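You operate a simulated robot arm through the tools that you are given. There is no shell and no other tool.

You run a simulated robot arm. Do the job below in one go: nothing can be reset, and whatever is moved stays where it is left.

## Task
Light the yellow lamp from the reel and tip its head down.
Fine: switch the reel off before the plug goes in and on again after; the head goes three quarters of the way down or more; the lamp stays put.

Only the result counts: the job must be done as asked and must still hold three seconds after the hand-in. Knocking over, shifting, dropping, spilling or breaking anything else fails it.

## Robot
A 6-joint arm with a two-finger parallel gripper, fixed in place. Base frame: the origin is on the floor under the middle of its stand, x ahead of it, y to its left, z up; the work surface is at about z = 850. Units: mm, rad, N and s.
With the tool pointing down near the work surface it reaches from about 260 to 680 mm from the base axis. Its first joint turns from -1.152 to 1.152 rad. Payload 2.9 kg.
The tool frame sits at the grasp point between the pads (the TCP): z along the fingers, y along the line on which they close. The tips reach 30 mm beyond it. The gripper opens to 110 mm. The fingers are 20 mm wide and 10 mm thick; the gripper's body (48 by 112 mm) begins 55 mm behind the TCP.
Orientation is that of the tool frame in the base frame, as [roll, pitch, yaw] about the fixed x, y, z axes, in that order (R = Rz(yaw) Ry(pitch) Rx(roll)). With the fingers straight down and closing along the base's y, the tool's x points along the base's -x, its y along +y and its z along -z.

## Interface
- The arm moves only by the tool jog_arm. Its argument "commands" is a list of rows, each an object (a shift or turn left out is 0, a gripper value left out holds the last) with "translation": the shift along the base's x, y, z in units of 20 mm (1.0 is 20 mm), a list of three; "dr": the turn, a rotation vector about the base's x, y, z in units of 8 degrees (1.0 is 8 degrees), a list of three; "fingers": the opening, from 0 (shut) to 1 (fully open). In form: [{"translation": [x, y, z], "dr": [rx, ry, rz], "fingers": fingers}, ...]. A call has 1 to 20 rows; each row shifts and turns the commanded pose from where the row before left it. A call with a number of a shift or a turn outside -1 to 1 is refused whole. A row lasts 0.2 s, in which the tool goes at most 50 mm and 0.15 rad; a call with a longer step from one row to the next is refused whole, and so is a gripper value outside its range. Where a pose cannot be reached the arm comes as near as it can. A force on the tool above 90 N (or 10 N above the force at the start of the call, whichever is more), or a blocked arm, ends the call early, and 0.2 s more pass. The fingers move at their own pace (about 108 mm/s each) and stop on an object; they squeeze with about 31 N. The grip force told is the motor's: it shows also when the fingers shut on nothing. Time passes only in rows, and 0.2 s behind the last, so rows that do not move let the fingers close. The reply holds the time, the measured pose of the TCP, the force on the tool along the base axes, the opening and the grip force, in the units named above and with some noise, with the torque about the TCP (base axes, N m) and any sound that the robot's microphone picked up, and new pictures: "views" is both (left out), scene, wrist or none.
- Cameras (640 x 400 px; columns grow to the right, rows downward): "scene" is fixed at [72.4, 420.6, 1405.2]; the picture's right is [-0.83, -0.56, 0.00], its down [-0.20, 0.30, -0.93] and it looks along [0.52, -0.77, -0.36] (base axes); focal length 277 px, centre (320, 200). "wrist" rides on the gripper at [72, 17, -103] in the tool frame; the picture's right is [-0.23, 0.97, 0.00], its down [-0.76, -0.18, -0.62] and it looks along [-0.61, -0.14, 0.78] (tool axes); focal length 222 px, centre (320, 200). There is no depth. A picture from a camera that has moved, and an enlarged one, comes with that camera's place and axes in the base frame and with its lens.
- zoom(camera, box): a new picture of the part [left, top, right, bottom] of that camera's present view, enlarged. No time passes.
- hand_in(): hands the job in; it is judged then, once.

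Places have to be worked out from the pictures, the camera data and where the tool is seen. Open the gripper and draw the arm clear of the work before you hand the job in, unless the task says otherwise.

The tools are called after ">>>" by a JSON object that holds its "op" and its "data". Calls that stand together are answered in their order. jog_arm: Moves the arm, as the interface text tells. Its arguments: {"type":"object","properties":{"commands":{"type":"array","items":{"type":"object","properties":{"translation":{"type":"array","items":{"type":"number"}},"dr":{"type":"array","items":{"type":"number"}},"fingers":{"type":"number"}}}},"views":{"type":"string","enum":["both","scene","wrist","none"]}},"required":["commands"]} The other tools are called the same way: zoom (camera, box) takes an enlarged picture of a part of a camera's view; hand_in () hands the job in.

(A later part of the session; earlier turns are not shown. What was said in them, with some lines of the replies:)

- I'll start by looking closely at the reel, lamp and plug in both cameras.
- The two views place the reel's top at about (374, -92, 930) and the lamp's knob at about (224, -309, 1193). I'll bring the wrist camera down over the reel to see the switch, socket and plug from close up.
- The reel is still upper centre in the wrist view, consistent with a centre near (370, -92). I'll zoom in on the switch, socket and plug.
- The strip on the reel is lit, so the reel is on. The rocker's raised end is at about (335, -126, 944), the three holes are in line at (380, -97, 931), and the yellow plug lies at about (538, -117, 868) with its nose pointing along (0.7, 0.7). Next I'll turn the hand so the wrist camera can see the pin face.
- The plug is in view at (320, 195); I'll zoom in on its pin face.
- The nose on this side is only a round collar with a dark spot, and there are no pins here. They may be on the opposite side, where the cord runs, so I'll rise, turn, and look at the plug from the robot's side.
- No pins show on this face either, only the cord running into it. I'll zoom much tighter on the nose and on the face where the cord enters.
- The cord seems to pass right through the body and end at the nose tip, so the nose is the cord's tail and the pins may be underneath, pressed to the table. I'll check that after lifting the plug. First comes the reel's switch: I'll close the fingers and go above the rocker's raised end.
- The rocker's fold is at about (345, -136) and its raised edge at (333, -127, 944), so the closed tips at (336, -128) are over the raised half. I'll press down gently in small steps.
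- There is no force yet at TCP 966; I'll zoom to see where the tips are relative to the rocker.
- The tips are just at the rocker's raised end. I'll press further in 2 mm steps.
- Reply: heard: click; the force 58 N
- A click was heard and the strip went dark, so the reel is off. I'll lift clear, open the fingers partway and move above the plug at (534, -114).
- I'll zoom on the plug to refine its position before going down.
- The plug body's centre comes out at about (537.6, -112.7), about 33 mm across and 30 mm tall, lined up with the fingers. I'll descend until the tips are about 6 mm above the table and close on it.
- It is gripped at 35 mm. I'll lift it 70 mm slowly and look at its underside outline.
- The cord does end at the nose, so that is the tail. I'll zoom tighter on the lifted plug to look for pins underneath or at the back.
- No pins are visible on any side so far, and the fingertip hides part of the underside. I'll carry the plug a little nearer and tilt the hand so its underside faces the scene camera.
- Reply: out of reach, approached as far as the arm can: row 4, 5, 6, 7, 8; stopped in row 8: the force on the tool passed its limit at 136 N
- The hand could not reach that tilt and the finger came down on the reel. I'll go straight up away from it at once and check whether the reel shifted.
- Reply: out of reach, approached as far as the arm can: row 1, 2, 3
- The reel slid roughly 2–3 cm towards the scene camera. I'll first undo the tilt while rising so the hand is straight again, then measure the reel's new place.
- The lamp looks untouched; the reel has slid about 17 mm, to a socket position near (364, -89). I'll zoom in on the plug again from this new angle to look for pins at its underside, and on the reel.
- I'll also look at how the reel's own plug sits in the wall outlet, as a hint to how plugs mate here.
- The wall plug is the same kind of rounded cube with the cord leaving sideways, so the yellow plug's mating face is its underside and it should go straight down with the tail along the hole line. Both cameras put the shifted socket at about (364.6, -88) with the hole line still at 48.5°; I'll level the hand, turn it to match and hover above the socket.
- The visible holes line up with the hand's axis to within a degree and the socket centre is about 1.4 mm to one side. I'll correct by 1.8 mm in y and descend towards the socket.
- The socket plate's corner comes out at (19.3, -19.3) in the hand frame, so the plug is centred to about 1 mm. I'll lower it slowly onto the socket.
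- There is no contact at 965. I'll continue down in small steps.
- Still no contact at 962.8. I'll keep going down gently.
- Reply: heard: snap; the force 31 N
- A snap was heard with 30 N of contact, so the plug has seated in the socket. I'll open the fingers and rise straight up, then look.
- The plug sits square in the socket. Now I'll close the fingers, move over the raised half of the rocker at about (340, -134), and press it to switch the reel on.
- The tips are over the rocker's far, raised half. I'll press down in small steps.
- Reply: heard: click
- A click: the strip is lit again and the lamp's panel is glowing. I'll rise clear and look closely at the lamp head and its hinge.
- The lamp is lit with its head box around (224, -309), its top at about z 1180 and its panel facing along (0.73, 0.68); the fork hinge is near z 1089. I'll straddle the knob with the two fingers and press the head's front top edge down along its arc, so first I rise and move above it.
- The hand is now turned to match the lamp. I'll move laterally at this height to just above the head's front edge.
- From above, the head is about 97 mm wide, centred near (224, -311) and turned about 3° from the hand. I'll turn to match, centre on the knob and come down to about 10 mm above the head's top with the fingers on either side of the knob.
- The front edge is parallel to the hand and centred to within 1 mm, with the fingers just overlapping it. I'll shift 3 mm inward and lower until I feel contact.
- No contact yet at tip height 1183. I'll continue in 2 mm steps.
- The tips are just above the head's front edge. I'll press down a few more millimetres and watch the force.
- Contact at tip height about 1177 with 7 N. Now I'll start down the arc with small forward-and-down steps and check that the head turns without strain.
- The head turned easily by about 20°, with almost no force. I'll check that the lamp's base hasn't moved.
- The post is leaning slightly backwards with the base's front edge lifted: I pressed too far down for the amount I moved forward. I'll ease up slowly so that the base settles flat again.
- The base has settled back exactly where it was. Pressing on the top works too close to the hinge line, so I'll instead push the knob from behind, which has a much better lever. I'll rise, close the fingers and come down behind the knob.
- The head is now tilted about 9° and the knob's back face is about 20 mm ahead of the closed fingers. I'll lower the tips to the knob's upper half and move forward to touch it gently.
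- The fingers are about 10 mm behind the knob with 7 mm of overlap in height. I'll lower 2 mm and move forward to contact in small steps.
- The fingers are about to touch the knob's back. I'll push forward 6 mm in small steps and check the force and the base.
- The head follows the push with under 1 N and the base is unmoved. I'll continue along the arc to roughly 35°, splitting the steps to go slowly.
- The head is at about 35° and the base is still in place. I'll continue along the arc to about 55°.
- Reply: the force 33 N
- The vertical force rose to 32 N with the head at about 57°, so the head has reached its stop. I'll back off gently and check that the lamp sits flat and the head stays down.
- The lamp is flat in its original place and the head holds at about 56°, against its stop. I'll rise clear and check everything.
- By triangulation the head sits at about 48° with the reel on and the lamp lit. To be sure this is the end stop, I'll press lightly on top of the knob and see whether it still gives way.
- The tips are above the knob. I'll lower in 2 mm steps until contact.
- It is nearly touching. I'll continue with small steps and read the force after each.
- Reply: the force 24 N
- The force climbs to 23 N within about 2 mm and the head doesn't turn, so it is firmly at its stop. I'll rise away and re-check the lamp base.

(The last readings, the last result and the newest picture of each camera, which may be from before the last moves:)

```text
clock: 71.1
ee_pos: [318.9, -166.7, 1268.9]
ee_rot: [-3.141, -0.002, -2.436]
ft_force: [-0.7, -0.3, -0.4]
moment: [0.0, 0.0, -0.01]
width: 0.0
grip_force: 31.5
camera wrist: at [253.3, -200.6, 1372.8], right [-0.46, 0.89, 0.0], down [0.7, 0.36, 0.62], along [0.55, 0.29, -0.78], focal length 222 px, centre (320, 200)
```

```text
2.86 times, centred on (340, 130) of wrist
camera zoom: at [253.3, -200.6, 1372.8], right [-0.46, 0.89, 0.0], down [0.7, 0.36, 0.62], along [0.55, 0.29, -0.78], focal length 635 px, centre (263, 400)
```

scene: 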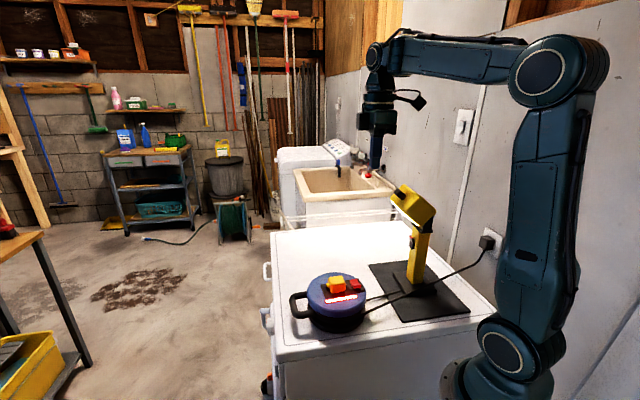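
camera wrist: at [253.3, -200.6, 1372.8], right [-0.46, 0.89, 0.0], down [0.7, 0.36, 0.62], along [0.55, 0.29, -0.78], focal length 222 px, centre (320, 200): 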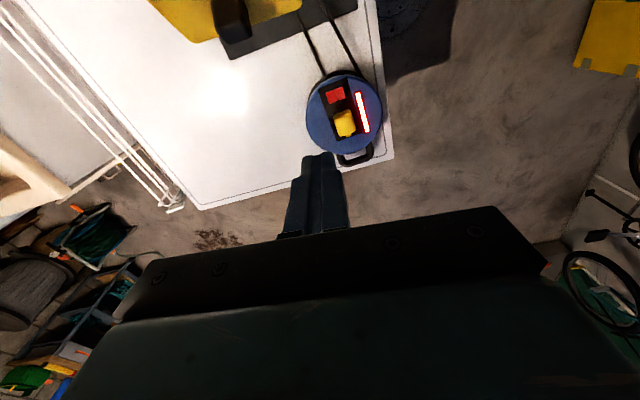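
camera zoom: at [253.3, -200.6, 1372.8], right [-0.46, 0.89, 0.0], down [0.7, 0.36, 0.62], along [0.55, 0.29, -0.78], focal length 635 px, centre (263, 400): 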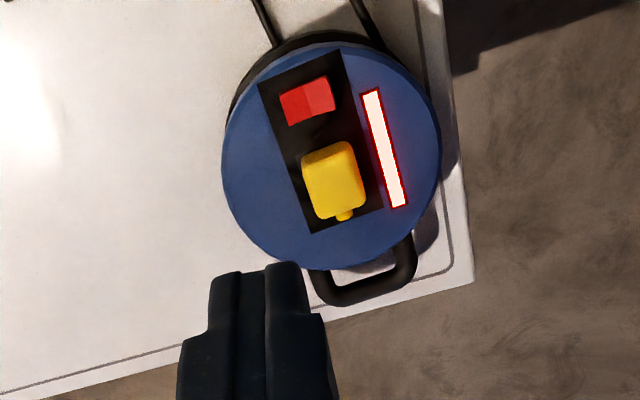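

Lamp lit, head at its stop, base exactly where it was. One thing left: the reel sits about 17 mm, (-14.5, +8.7), from its original place after my earlier bump, so I'll nudge it back by pushing its rim. First I move to a point near its robot-side rim, well above.

>>> {"op": "jog_arm", "data": {"commands": [{"translation": [-0.29, 0.84, -0.9], "dr": [0, 0, 0.29]}, {"translation": [-0.29, 0.84, -0.9], "dr": [0, 0, 0.29]}, {"translation": [-0.29, 0.84, -0.9], "dr": [0, 0, 0.29]}, {"translation": [-0.29, 0.84, -0.9], "dr": [0, 0, 0.29]}, {"translation": [-0.29, 0.84, -0.9], "dr": [0, 0, 0.29]}, {"translation": [-0.29, 0.84, -0.9], "dr": [0, 0, 0.29]}, {"translation": [-0.29, 0.84, -0.9], "dr": [0, 0, 0.29]}, {"translation": [-0.29, 0.84, -0.9], "dr": [0, 0, 0.29]}, {"translation": [0, 0, 0]}]}}

>>> {"op": "zoom", "data": {"camera": "scene", "box": [260, 220, 420, 340]}}

>>> {"op": "zoom", "data": {"camera": "wrist", "box": [160, 0, 440, 200]}}

```text
clock: 73.1
ee_pos: [274.6, -32.1, 1124.5]
ee_rot: [-3.141, 0.0, -2.111]
ft_force: [0.4, -0.5, 0.3]
moment: [-0.01, -0.01, 0.02]
width: 0.0
grip_force: 31.2
camera wrist: at [222.5, -86.1, 1227.9], right [-0.72, 0.7, 0.0], down [0.54, 0.56, 0.62], along [0.43, 0.45, -0.78], focal length 222 px, centre (320, 200)
```

scene: 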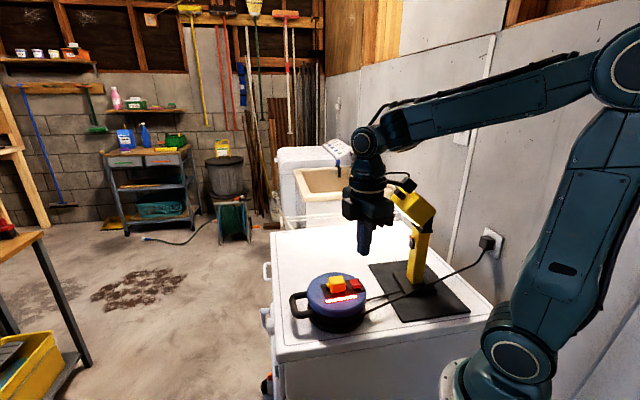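
wrist: 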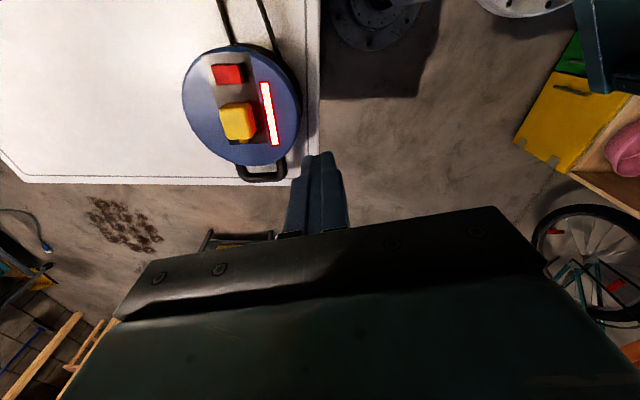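

```text
3.33 times, centred on (340, 280) of scene
camera zoom: at [72.3, 420.6, 1405.2], right [-0.83, -0.56, 0.0], down [-0.2, 0.3, -0.93], along [0.52, -0.77, -0.36], focal length 922 px, centre (253, -67)
```

zoom: 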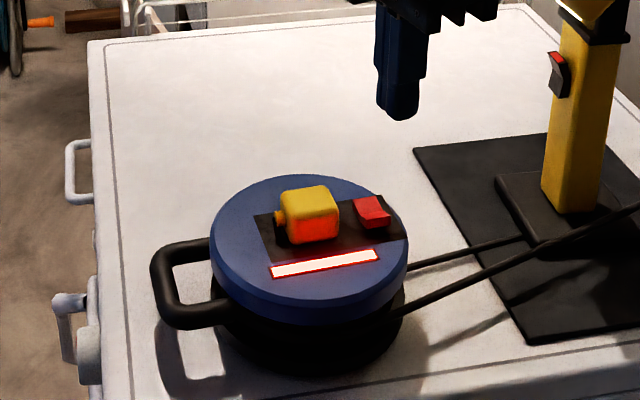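

```text
2.00 times, centred on (300, 100) of wrist
camera zoom: at [222.5, -86.1, 1227.9], right [-0.72, 0.7, 0.0], down [0.54, 0.56, 0.62], along [0.43, 0.45, -0.78], focal length 444 px, centre (360, 400)
```

zoom: 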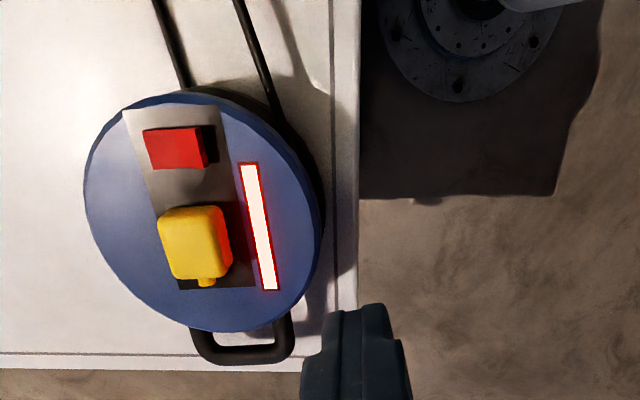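

The reel's centre is at about (363, -87) with a 77 mm radius, and the closed fingers are about 17 mm outside its rim on the side I need to push from. I'll lower the hand beside it in stages.

>>> {"op": "jog_arm", "data": {"commands": [{"translation": [0, 0, -1]}, {"translation": [0, 0, -1]}, {"translation": [0, 0, -1]}, {"translation": [0, 0, -1]}, {"translation": [0, 0, -1]}, {"translation": [0, 0, -1]}, {"translation": [0, 0, -1]}, {"translation": [0, 0, 0]}]}}

>>> {"op": "zoom", "data": {"camera": "scene", "box": [290, 240, 418, 320]}}

>>> {"op": "zoom", "data": {"camera": "wrist", "box": [120, 40, 440, 240]}}

```text
clock: 74.9
ee_pos: [273.8, -33.6, 985.3]
ee_rot: [3.141, 0.0, -2.112]
ft_force: [-1.3, -0.1, 0.3]
moment: [-0.02, 0.02, -0.03]
width: 0.1
grip_force: 30.6
camera wrist: at [221.0, -87.5, 1088.7], right [-0.72, 0.7, 0.0], down [0.55, 0.56, 0.62], along [0.43, 0.45, -0.78], focal length 222 px, centre (320, 200)
```

scene: 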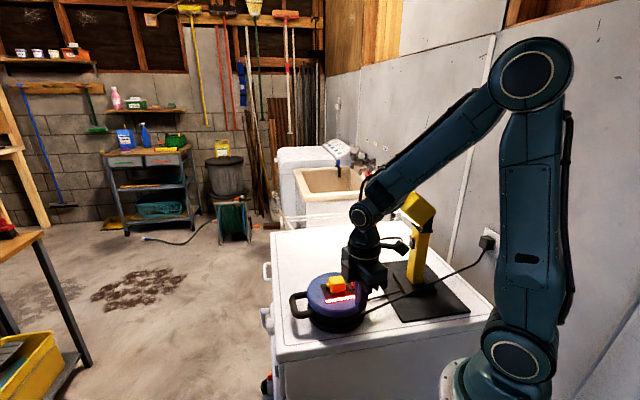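
wrist: 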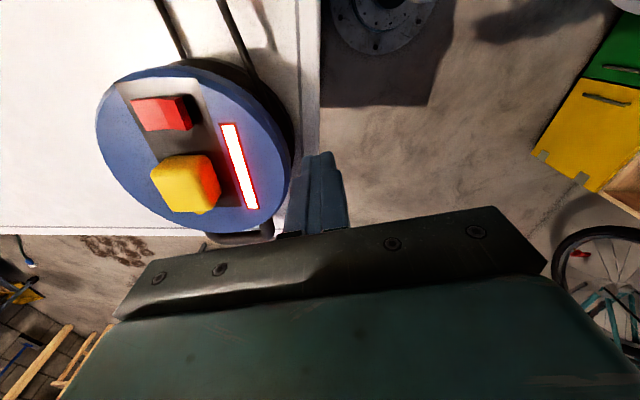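

```text
5.00 times, centred on (354, 280) of scene
camera zoom: at [72.4, 420.6, 1405.2], right [-0.83, -0.56, 0.0], down [-0.2, 0.3, -0.93], along [0.52, -0.77, -0.36], focal length 1383 px, centre (150, -200)
```

zoom: 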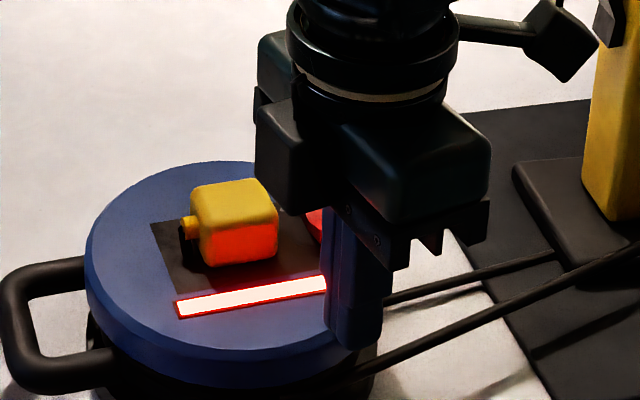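

```text
2.00 times, centred on (280, 140) of wrist
camera zoom: at [221.0, -87.5, 1088.7], right [-0.72, 0.7, 0.0], down [0.55, 0.56, 0.62], along [0.43, 0.45, -0.78], focal length 444 px, centre (400, 320)
```

zoom: 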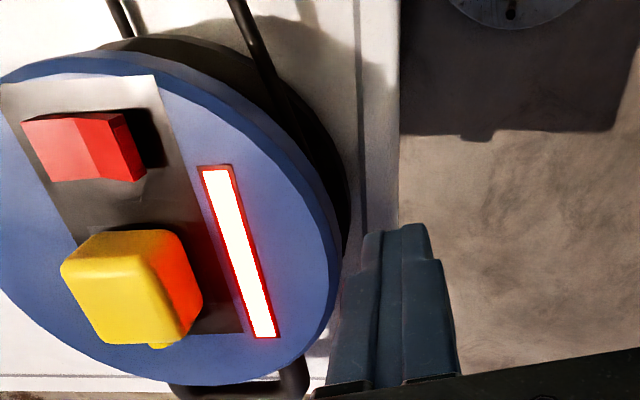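

The gap to the rim is about 18 mm and nothing else is close. I'll lower so that the fingertips overlap the rim in height, then approach to within a few millimetres.

>>> {"op": "jog_arm", "data": {"commands": [{"translation": [0, 0, -0.8]}, {"translation": [0, 0, -0.8]}, {"translation": [0, 0, -0.8]}, {"translation": [0.3, -0.18, 0]}, {"translation": [0.3, -0.18, 0]}, {"translation": [0, 0, 0]}]}}

>>> {"op": "zoom", "data": {"camera": "scene", "box": [290, 240, 418, 320]}}

>>> {"op": "zoom", "data": {"camera": "wrist", "box": [120, 40, 440, 240]}}

```text
clock: 76.3
ee_pos: [286.1, -39.4, 936.8]
ee_rot: [3.14, 0.002, -2.113]
ft_force: [-0.4, -0.6, -0.3]
moment: [-0.02, 0.0, -0.04]
width: 0.0
grip_force: 31.4
camera wrist: at [232.8, -93.0, 1040.6], right [-0.72, 0.7, 0.0], down [0.55, 0.56, 0.62], along [0.43, 0.45, -0.78], focal length 222 px, centre (320, 200)
```

scene: 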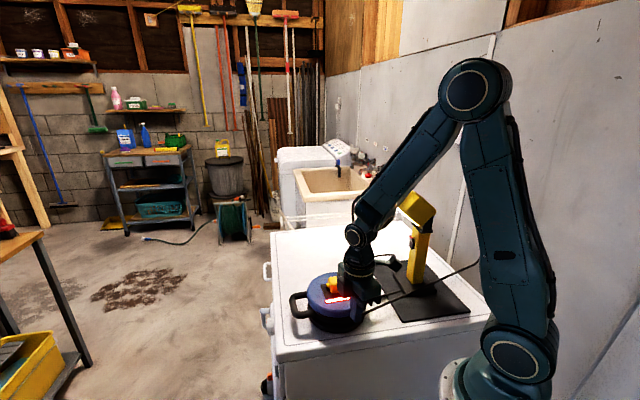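
wrist: 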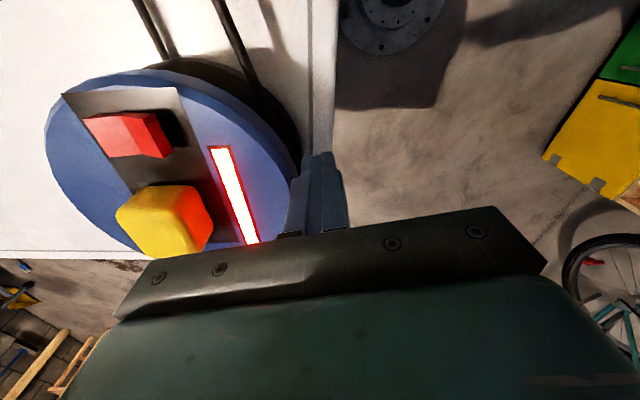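

```text
5.00 times, centred on (354, 280) of scene
camera zoom: at [72.4, 420.6, 1405.2], right [-0.83, -0.56, 0.0], down [-0.2, 0.3, -0.93], along [0.52, -0.77, -0.36], focal length 1383 px, centre (150, -200)
```

zoom: 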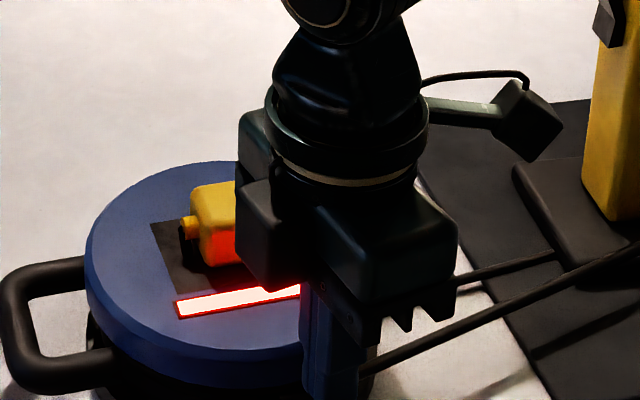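

```text
2.00 times, centred on (280, 140) of wrist
camera zoom: at [232.8, -93.0, 1040.6], right [-0.72, 0.7, 0.0], down [0.55, 0.56, 0.62], along [0.43, 0.45, -0.78], focal length 444 px, centre (400, 320)
```

zoom: 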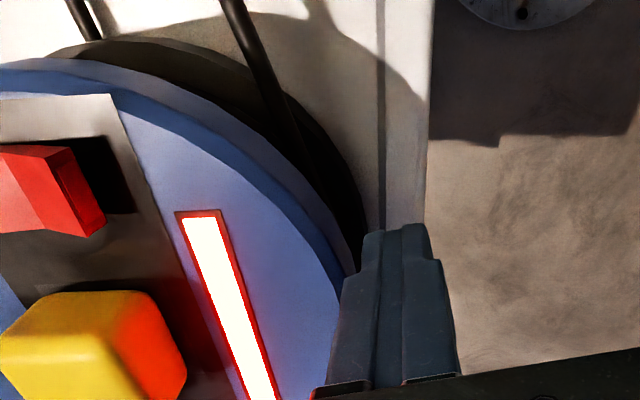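

The fingers are about 4 mm from the rim. I'll push slowly in 2 mm steps, checking the force.

>>> {"op": "jog_arm", "data": {"commands": [{"translation": [0.086, -0.052, 0]}, {"translation": [0.086, -0.052, 0]}, {"translation": [0.086, -0.052, 0]}, {"translation": [0.086, -0.052, 0]}, {"translation": [0, 0, 0]}]}}

>>> {"op": "zoom", "data": {"camera": "scene", "box": [260, 240, 420, 340]}}

```text
clock: 77.5
ee_pos: [292.1, -44.0, 938.1]
ee_rot: [3.141, 0.002, -2.114]
ft_force: [-0.3, -0.5, 0.4]
moment: [-0.01, -0.01, 0.01]
width: 0.0
grip_force: 31.2
camera wrist: at [239.3, -97.3, 1040.6], right [-0.72, 0.7, 0.0], down [0.55, 0.56, 0.62], along [0.43, 0.45, -0.78], focal length 222 px, centre (320, 200)
```

scene: 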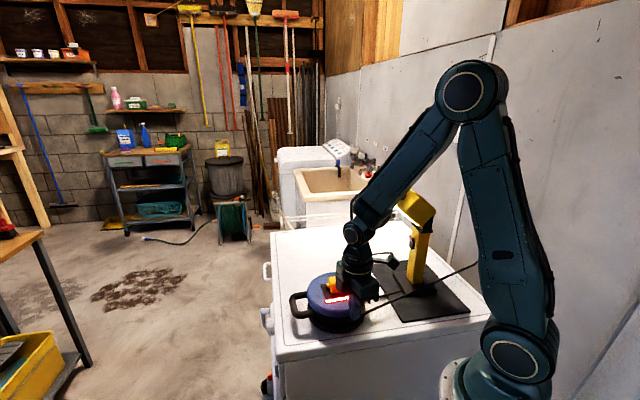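
wrist: 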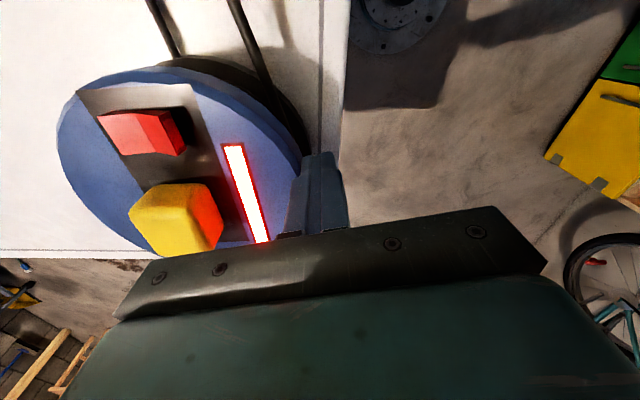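

```text
4.00 times, centred on (340, 290) of scene
camera zoom: at [72.4, 420.6, 1405.2], right [-0.83, -0.56, 0.0], down [-0.2, 0.3, -0.93], along [0.52, -0.77, -0.36], focal length 1107 px, centre (240, -160)
```

zoom: 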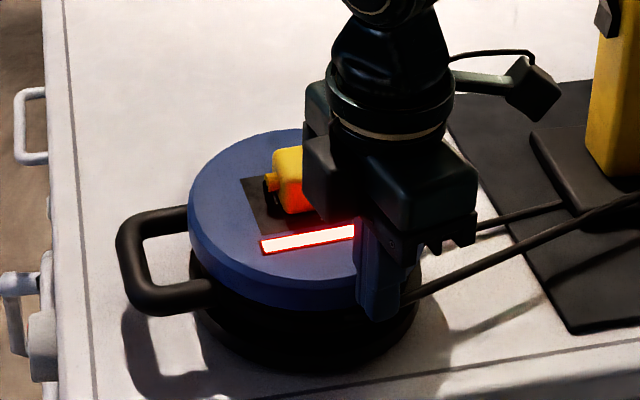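

No contact yet. The strip's lower left corner is at (264, 254) in this zoom and was at (250, 237) originally, which I'll use as the target mark. I'll continue pushing.

>>> {"op": "jog_arm", "data": {"commands": [{"translation": [0.086, -0.052, 0]}, {"translation": [0.086, -0.052, 0]}, {"translation": [0.086, -0.052, 0]}, {"translation": [0, 0, 0]}], "views": "none"}}

>>> {"op": "zoom", "data": {"camera": "scene", "box": [260, 240, 420, 340]}}

```text
clock: 78.5
ee_pos: [297.2, -45.7, 937.3]
ee_rot: [3.14, -0.001, -2.113]
ft_force: [-2.8, 1.8, 2.2]
moment: [0.03, 0.06, -0.01]
width: 0.0
grip_force: 30.7
```

```text
4.00 times, centred on (340, 290) of scene
camera zoom: at [72.2, 420.6, 1405.2], right [-0.83, -0.56, 0.0], down [-0.2, 0.3, -0.93], along [0.52, -0.77, -0.36], focal length 1107 px, centre (240, -160)
```

zoom: 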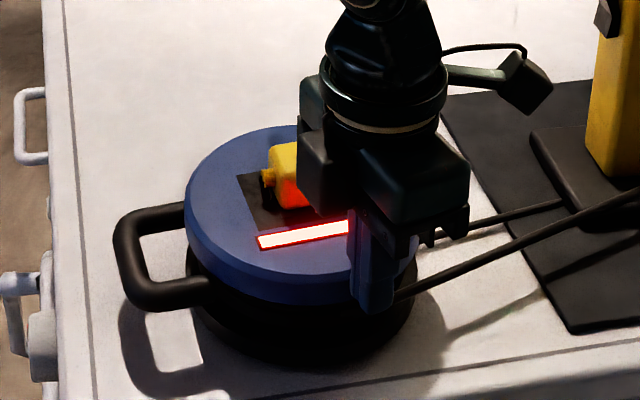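

The reel is sliding smoothly with only a few newtons; the mark moved to (260, 250). I'll push about 8 mm more and check.

>>> {"op": "jog_arm", "data": {"commands": [{"translation": [0.086, -0.052, 0]}, {"translation": [0.086, -0.052, 0]}, {"translation": [0.086, -0.052, 0]}, {"translation": [0.086, -0.052, 0]}, {"translation": [0, 0, 0]}], "views": "none"}}

>>> {"op": "zoom", "data": {"camera": "scene", "box": [260, 240, 420, 340]}}

```text
clock: 79.7
ee_pos: [304.8, -50.4, 936.5]
ee_rot: [-3.141, 0.0, -2.112]
ft_force: [-3.7, 2.2, 1.0]
moment: [0.05, 0.06, -0.03]
width: 0.2
grip_force: 31.1
```

```text
4.00 times, centred on (340, 290) of scene
camera zoom: at [72.3, 420.6, 1405.2], right [-0.83, -0.56, 0.0], down [-0.2, 0.3, -0.93], along [0.52, -0.77, -0.36], focal length 1107 px, centre (240, -160)
```

zoom: 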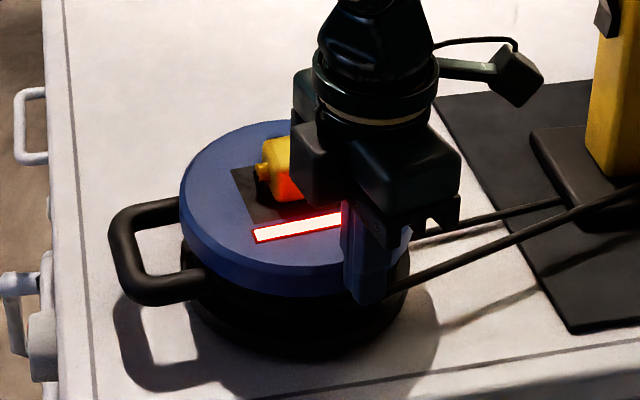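

The disc's outline is nearly back (left edge 180 vs 178 originally), but the reel has turned by a few degrees. I'll back off a little and look from the wrist camera to judge the remaining offset and turn.

>>> {"op": "jog_arm", "data": {"commands": [{"translation": [-0.3, 0.18, 0]}, {"translation": [-0.4, 0.24, 0.3]}, {"translation": [-0.3, 0.18, 1]}, {"translation": [0, 0, 1]}, {"translation": [0, 0, 1]}, {"translation": [0, 0, 1]}, {"translation": [0, 0, 1]}, {"translation": [0, 0, 1]}, {"translation": [0, 0, 1]}, {"translation": [0, 0, 1]}, {"translation": [0, 0, 0]}]}}

>>> {"op": "zoom", "data": {"camera": "wrist", "box": [160, 0, 440, 200]}}

>>> {"op": "zoom", "data": {"camera": "scene", "box": [260, 240, 420, 340]}}

```text
clock: 82.1
ee_pos: [283.7, -40.5, 1103.9]
ee_rot: [3.141, 0.001, -2.112]
ft_force: [0.0, -0.3, -0.2]
moment: [0.0, 0.02, 0.01]
width: 0.0
grip_force: 31.0
camera wrist: at [231.0, -93.3, 1208.4], right [-0.72, 0.7, 0.0], down [0.55, 0.56, 0.62], along [0.43, 0.45, -0.78], focal length 222 px, centre (320, 200)
```

scene: 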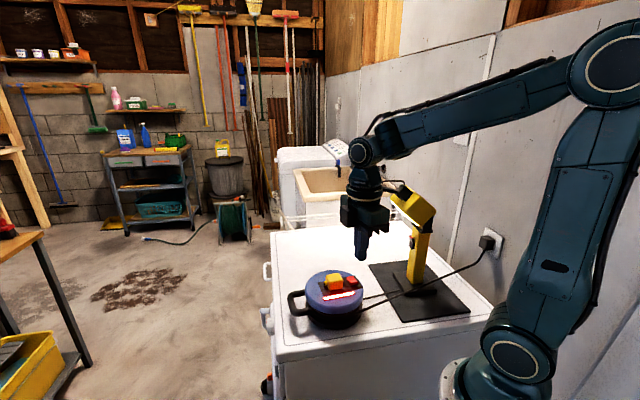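
wrist: 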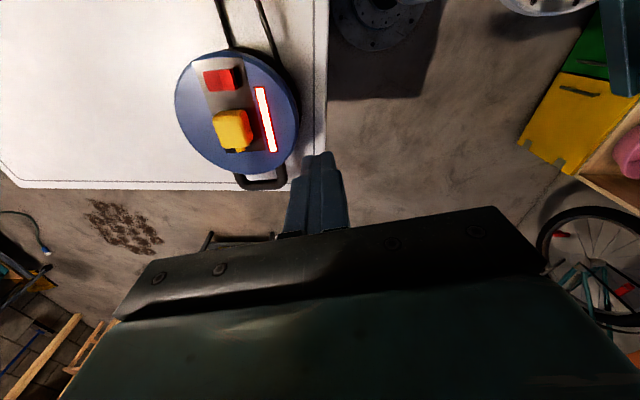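

```text
2.00 times, centred on (300, 100) of wrist
camera zoom: at [231.0, -93.3, 1208.4], right [-0.72, 0.7, 0.0], down [0.55, 0.56, 0.62], along [0.43, 0.45, -0.78], focal length 444 px, centre (360, 400)
```

zoom: 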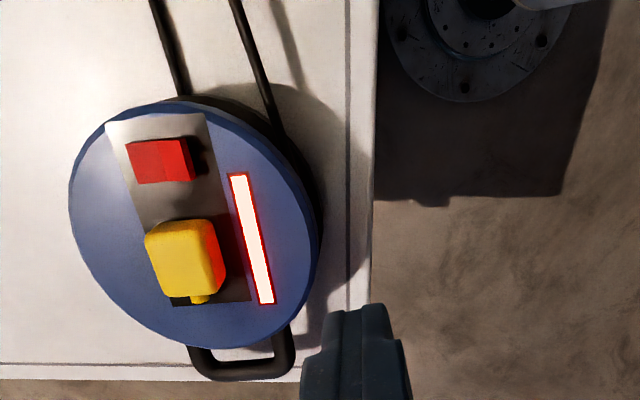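

```text
4.00 times, centred on (340, 290) of scene
camera zoom: at [72.3, 420.6, 1405.2], right [-0.83, -0.56, 0.0], down [-0.2, 0.3, -0.93], along [0.52, -0.77, -0.36], focal length 1107 px, centre (240, -160)
```

zoom: 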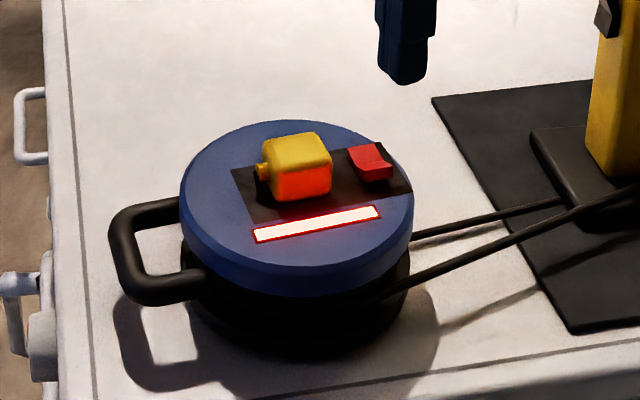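

The reel is back to within about 5 mm of its original spot with a 3° turn, the plug is seated, the strip is lit and the lamp is lit with its head down. That is good, so I'll open the gripper and draw the arm up and away to its starting position.

>>> {"op": "jog_arm", "data": {"commands": [{"translation": [0, 0, 1], "fingers": 0}, {"translation": [0, 0, 1]}, {"translation": [0, 0, 1], "fingers": 1}, {"translation": [0, 0, 1], "dr": [0, 0, -0.7]}, {"translation": [0, 0, 1], "dr": [0, 0, -0.7]}, {"translation": [0, 0, 1], "dr": [0, 0, -0.7]}, {"translation": [0, 0, 1], "dr": [0, 0, -0.7]}, {"translation": [0, 0, 1], "dr": [0, 0, -0.7]}, {"translation": [0, 0, 1], "dr": [0, 0, -0.7]}, {"translation": [0, 0, 1], "dr": [0, 0, -0.7]}, {"translation": [0, 0, 1], "dr": [0, 0, -0.7]}, {"translation": [0, 0, 1], "dr": [0, 0, -0.7]}, {"translation": [0, -0.5, 1], "dr": [0, 0, -0.7]}, {"translation": [0, -0.8, 0]}, {"translation": [0, -0.8, 0]}, {"translation": [0, 0, 0]}, {"translation": [0, 0, 0]}]}}

>>> {"op": "zoom", "data": {"camera": "scene", "box": [260, 180, 480, 330]}}

>>> {"op": "zoom", "data": {"camera": "scene", "box": [390, 255, 450, 310]}}

>>> {"op": "zoom", "data": {"camera": "wrist", "box": [100, 0, 420, 200]}}

```text
clock: 85.7
ee_pos: [284.7, -83.0, 1362.5]
ee_rot: [-3.141, -0.001, -3.089]
ft_force: [-0.5, 0.2, -0.5]
moment: [0.05, -0.03, 0.02]
width: 110.0
grip_force: 0.0
camera wrist: at [210.9, -69.0, 1467.2], right [0.18, 0.98, 0.0], down [0.77, -0.14, 0.62], along [0.61, -0.11, -0.78], focal length 222 px, centre (320, 200)
```

scene: 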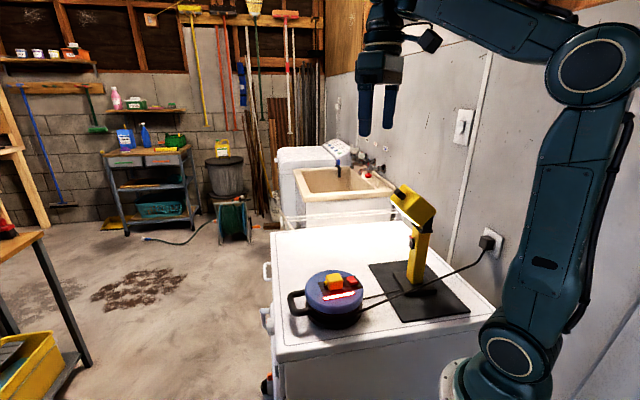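
wrist: 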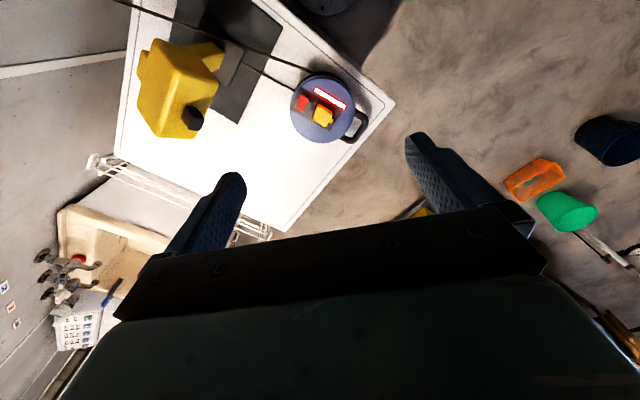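

```text
2.67 times, centred on (370, 255) of scene
camera zoom: at [72.4, 420.6, 1405.2], right [-0.83, -0.56, 0.0], down [-0.2, 0.3, -0.93], along [0.52, -0.77, -0.36], focal length 738 px, centre (187, 53)
```

zoom: 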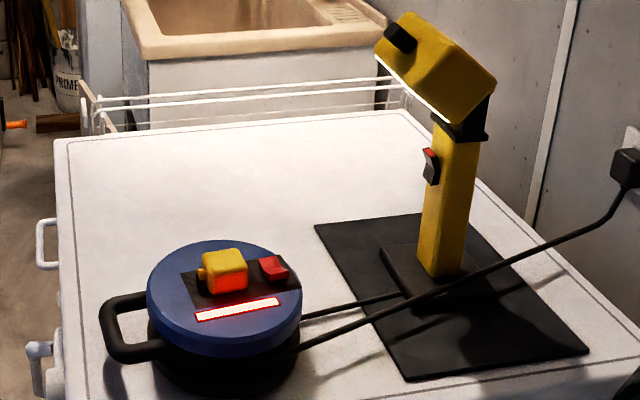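

```text
7.27 times, centred on (420, 282) of scene
camera zoom: at [72.4, 420.6, 1405.2], right [-0.83, -0.56, 0.0], down [-0.2, 0.3, -0.93], along [0.52, -0.77, -0.36], focal length 2012 px, centre (-407, -400)
```

zoom: 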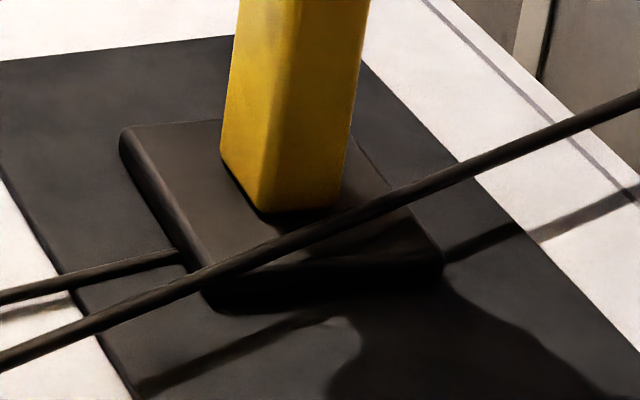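

```text
2.00 times, centred on (260, 100) of wrist
camera zoom: at [210.9, -69.0, 1467.2], right [0.18, 0.98, 0.0], down [0.77, -0.14, 0.62], along [0.61, -0.11, -0.78], focal length 444 px, centre (440, 400)
```

zoom: 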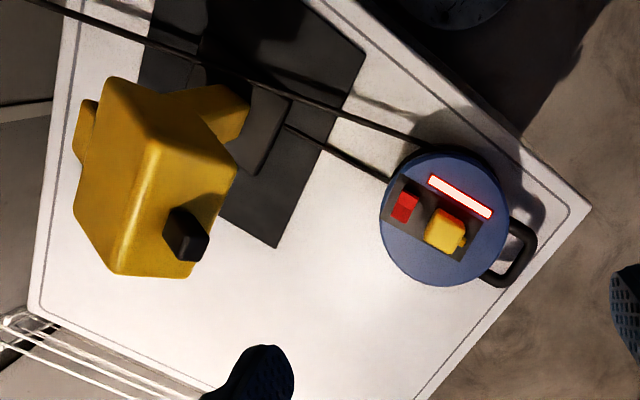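

All the checks pass: the reel's strip is lit, the plug is seated, and the lamp is glowing with its head at the stop. The lamp base is in its original place, and the gripper is open and clear. I'm handing the job in.

>>> {"op": "hand_in", "data": {}}

```text
The job is handed in.
```

I've handed the job in: the lamp is lit from the reel and its head is tipped down. The reel did get knocked about 17 mm along the way, and I pushed most of that back.

- **Power:** I switched the reel off (click heard, strip dark), pressed the plug into the socket (snap heard), and switched the reel back on. The strip and the lamp are both lit.
- **Head:** it is down against its stop, at roughly 48°. I pressed the knob with 23 N and it went no further.
- **Lamp:** the base is in its original place. It rocked back once and leaned forward slightly once while I was tipping the head, and settled in the same spot both times.
- **Reel:** while I was trying to see the plug's underside, a finger came down on the reel with over 100 N and slid it about 17 mm. I nudged it back to within about 5 mm of where it started, turned by about 3°. If even a small shift of the reel counts as moving something else, that could fail the job.

The gripper is open and the arm is clear of the work.
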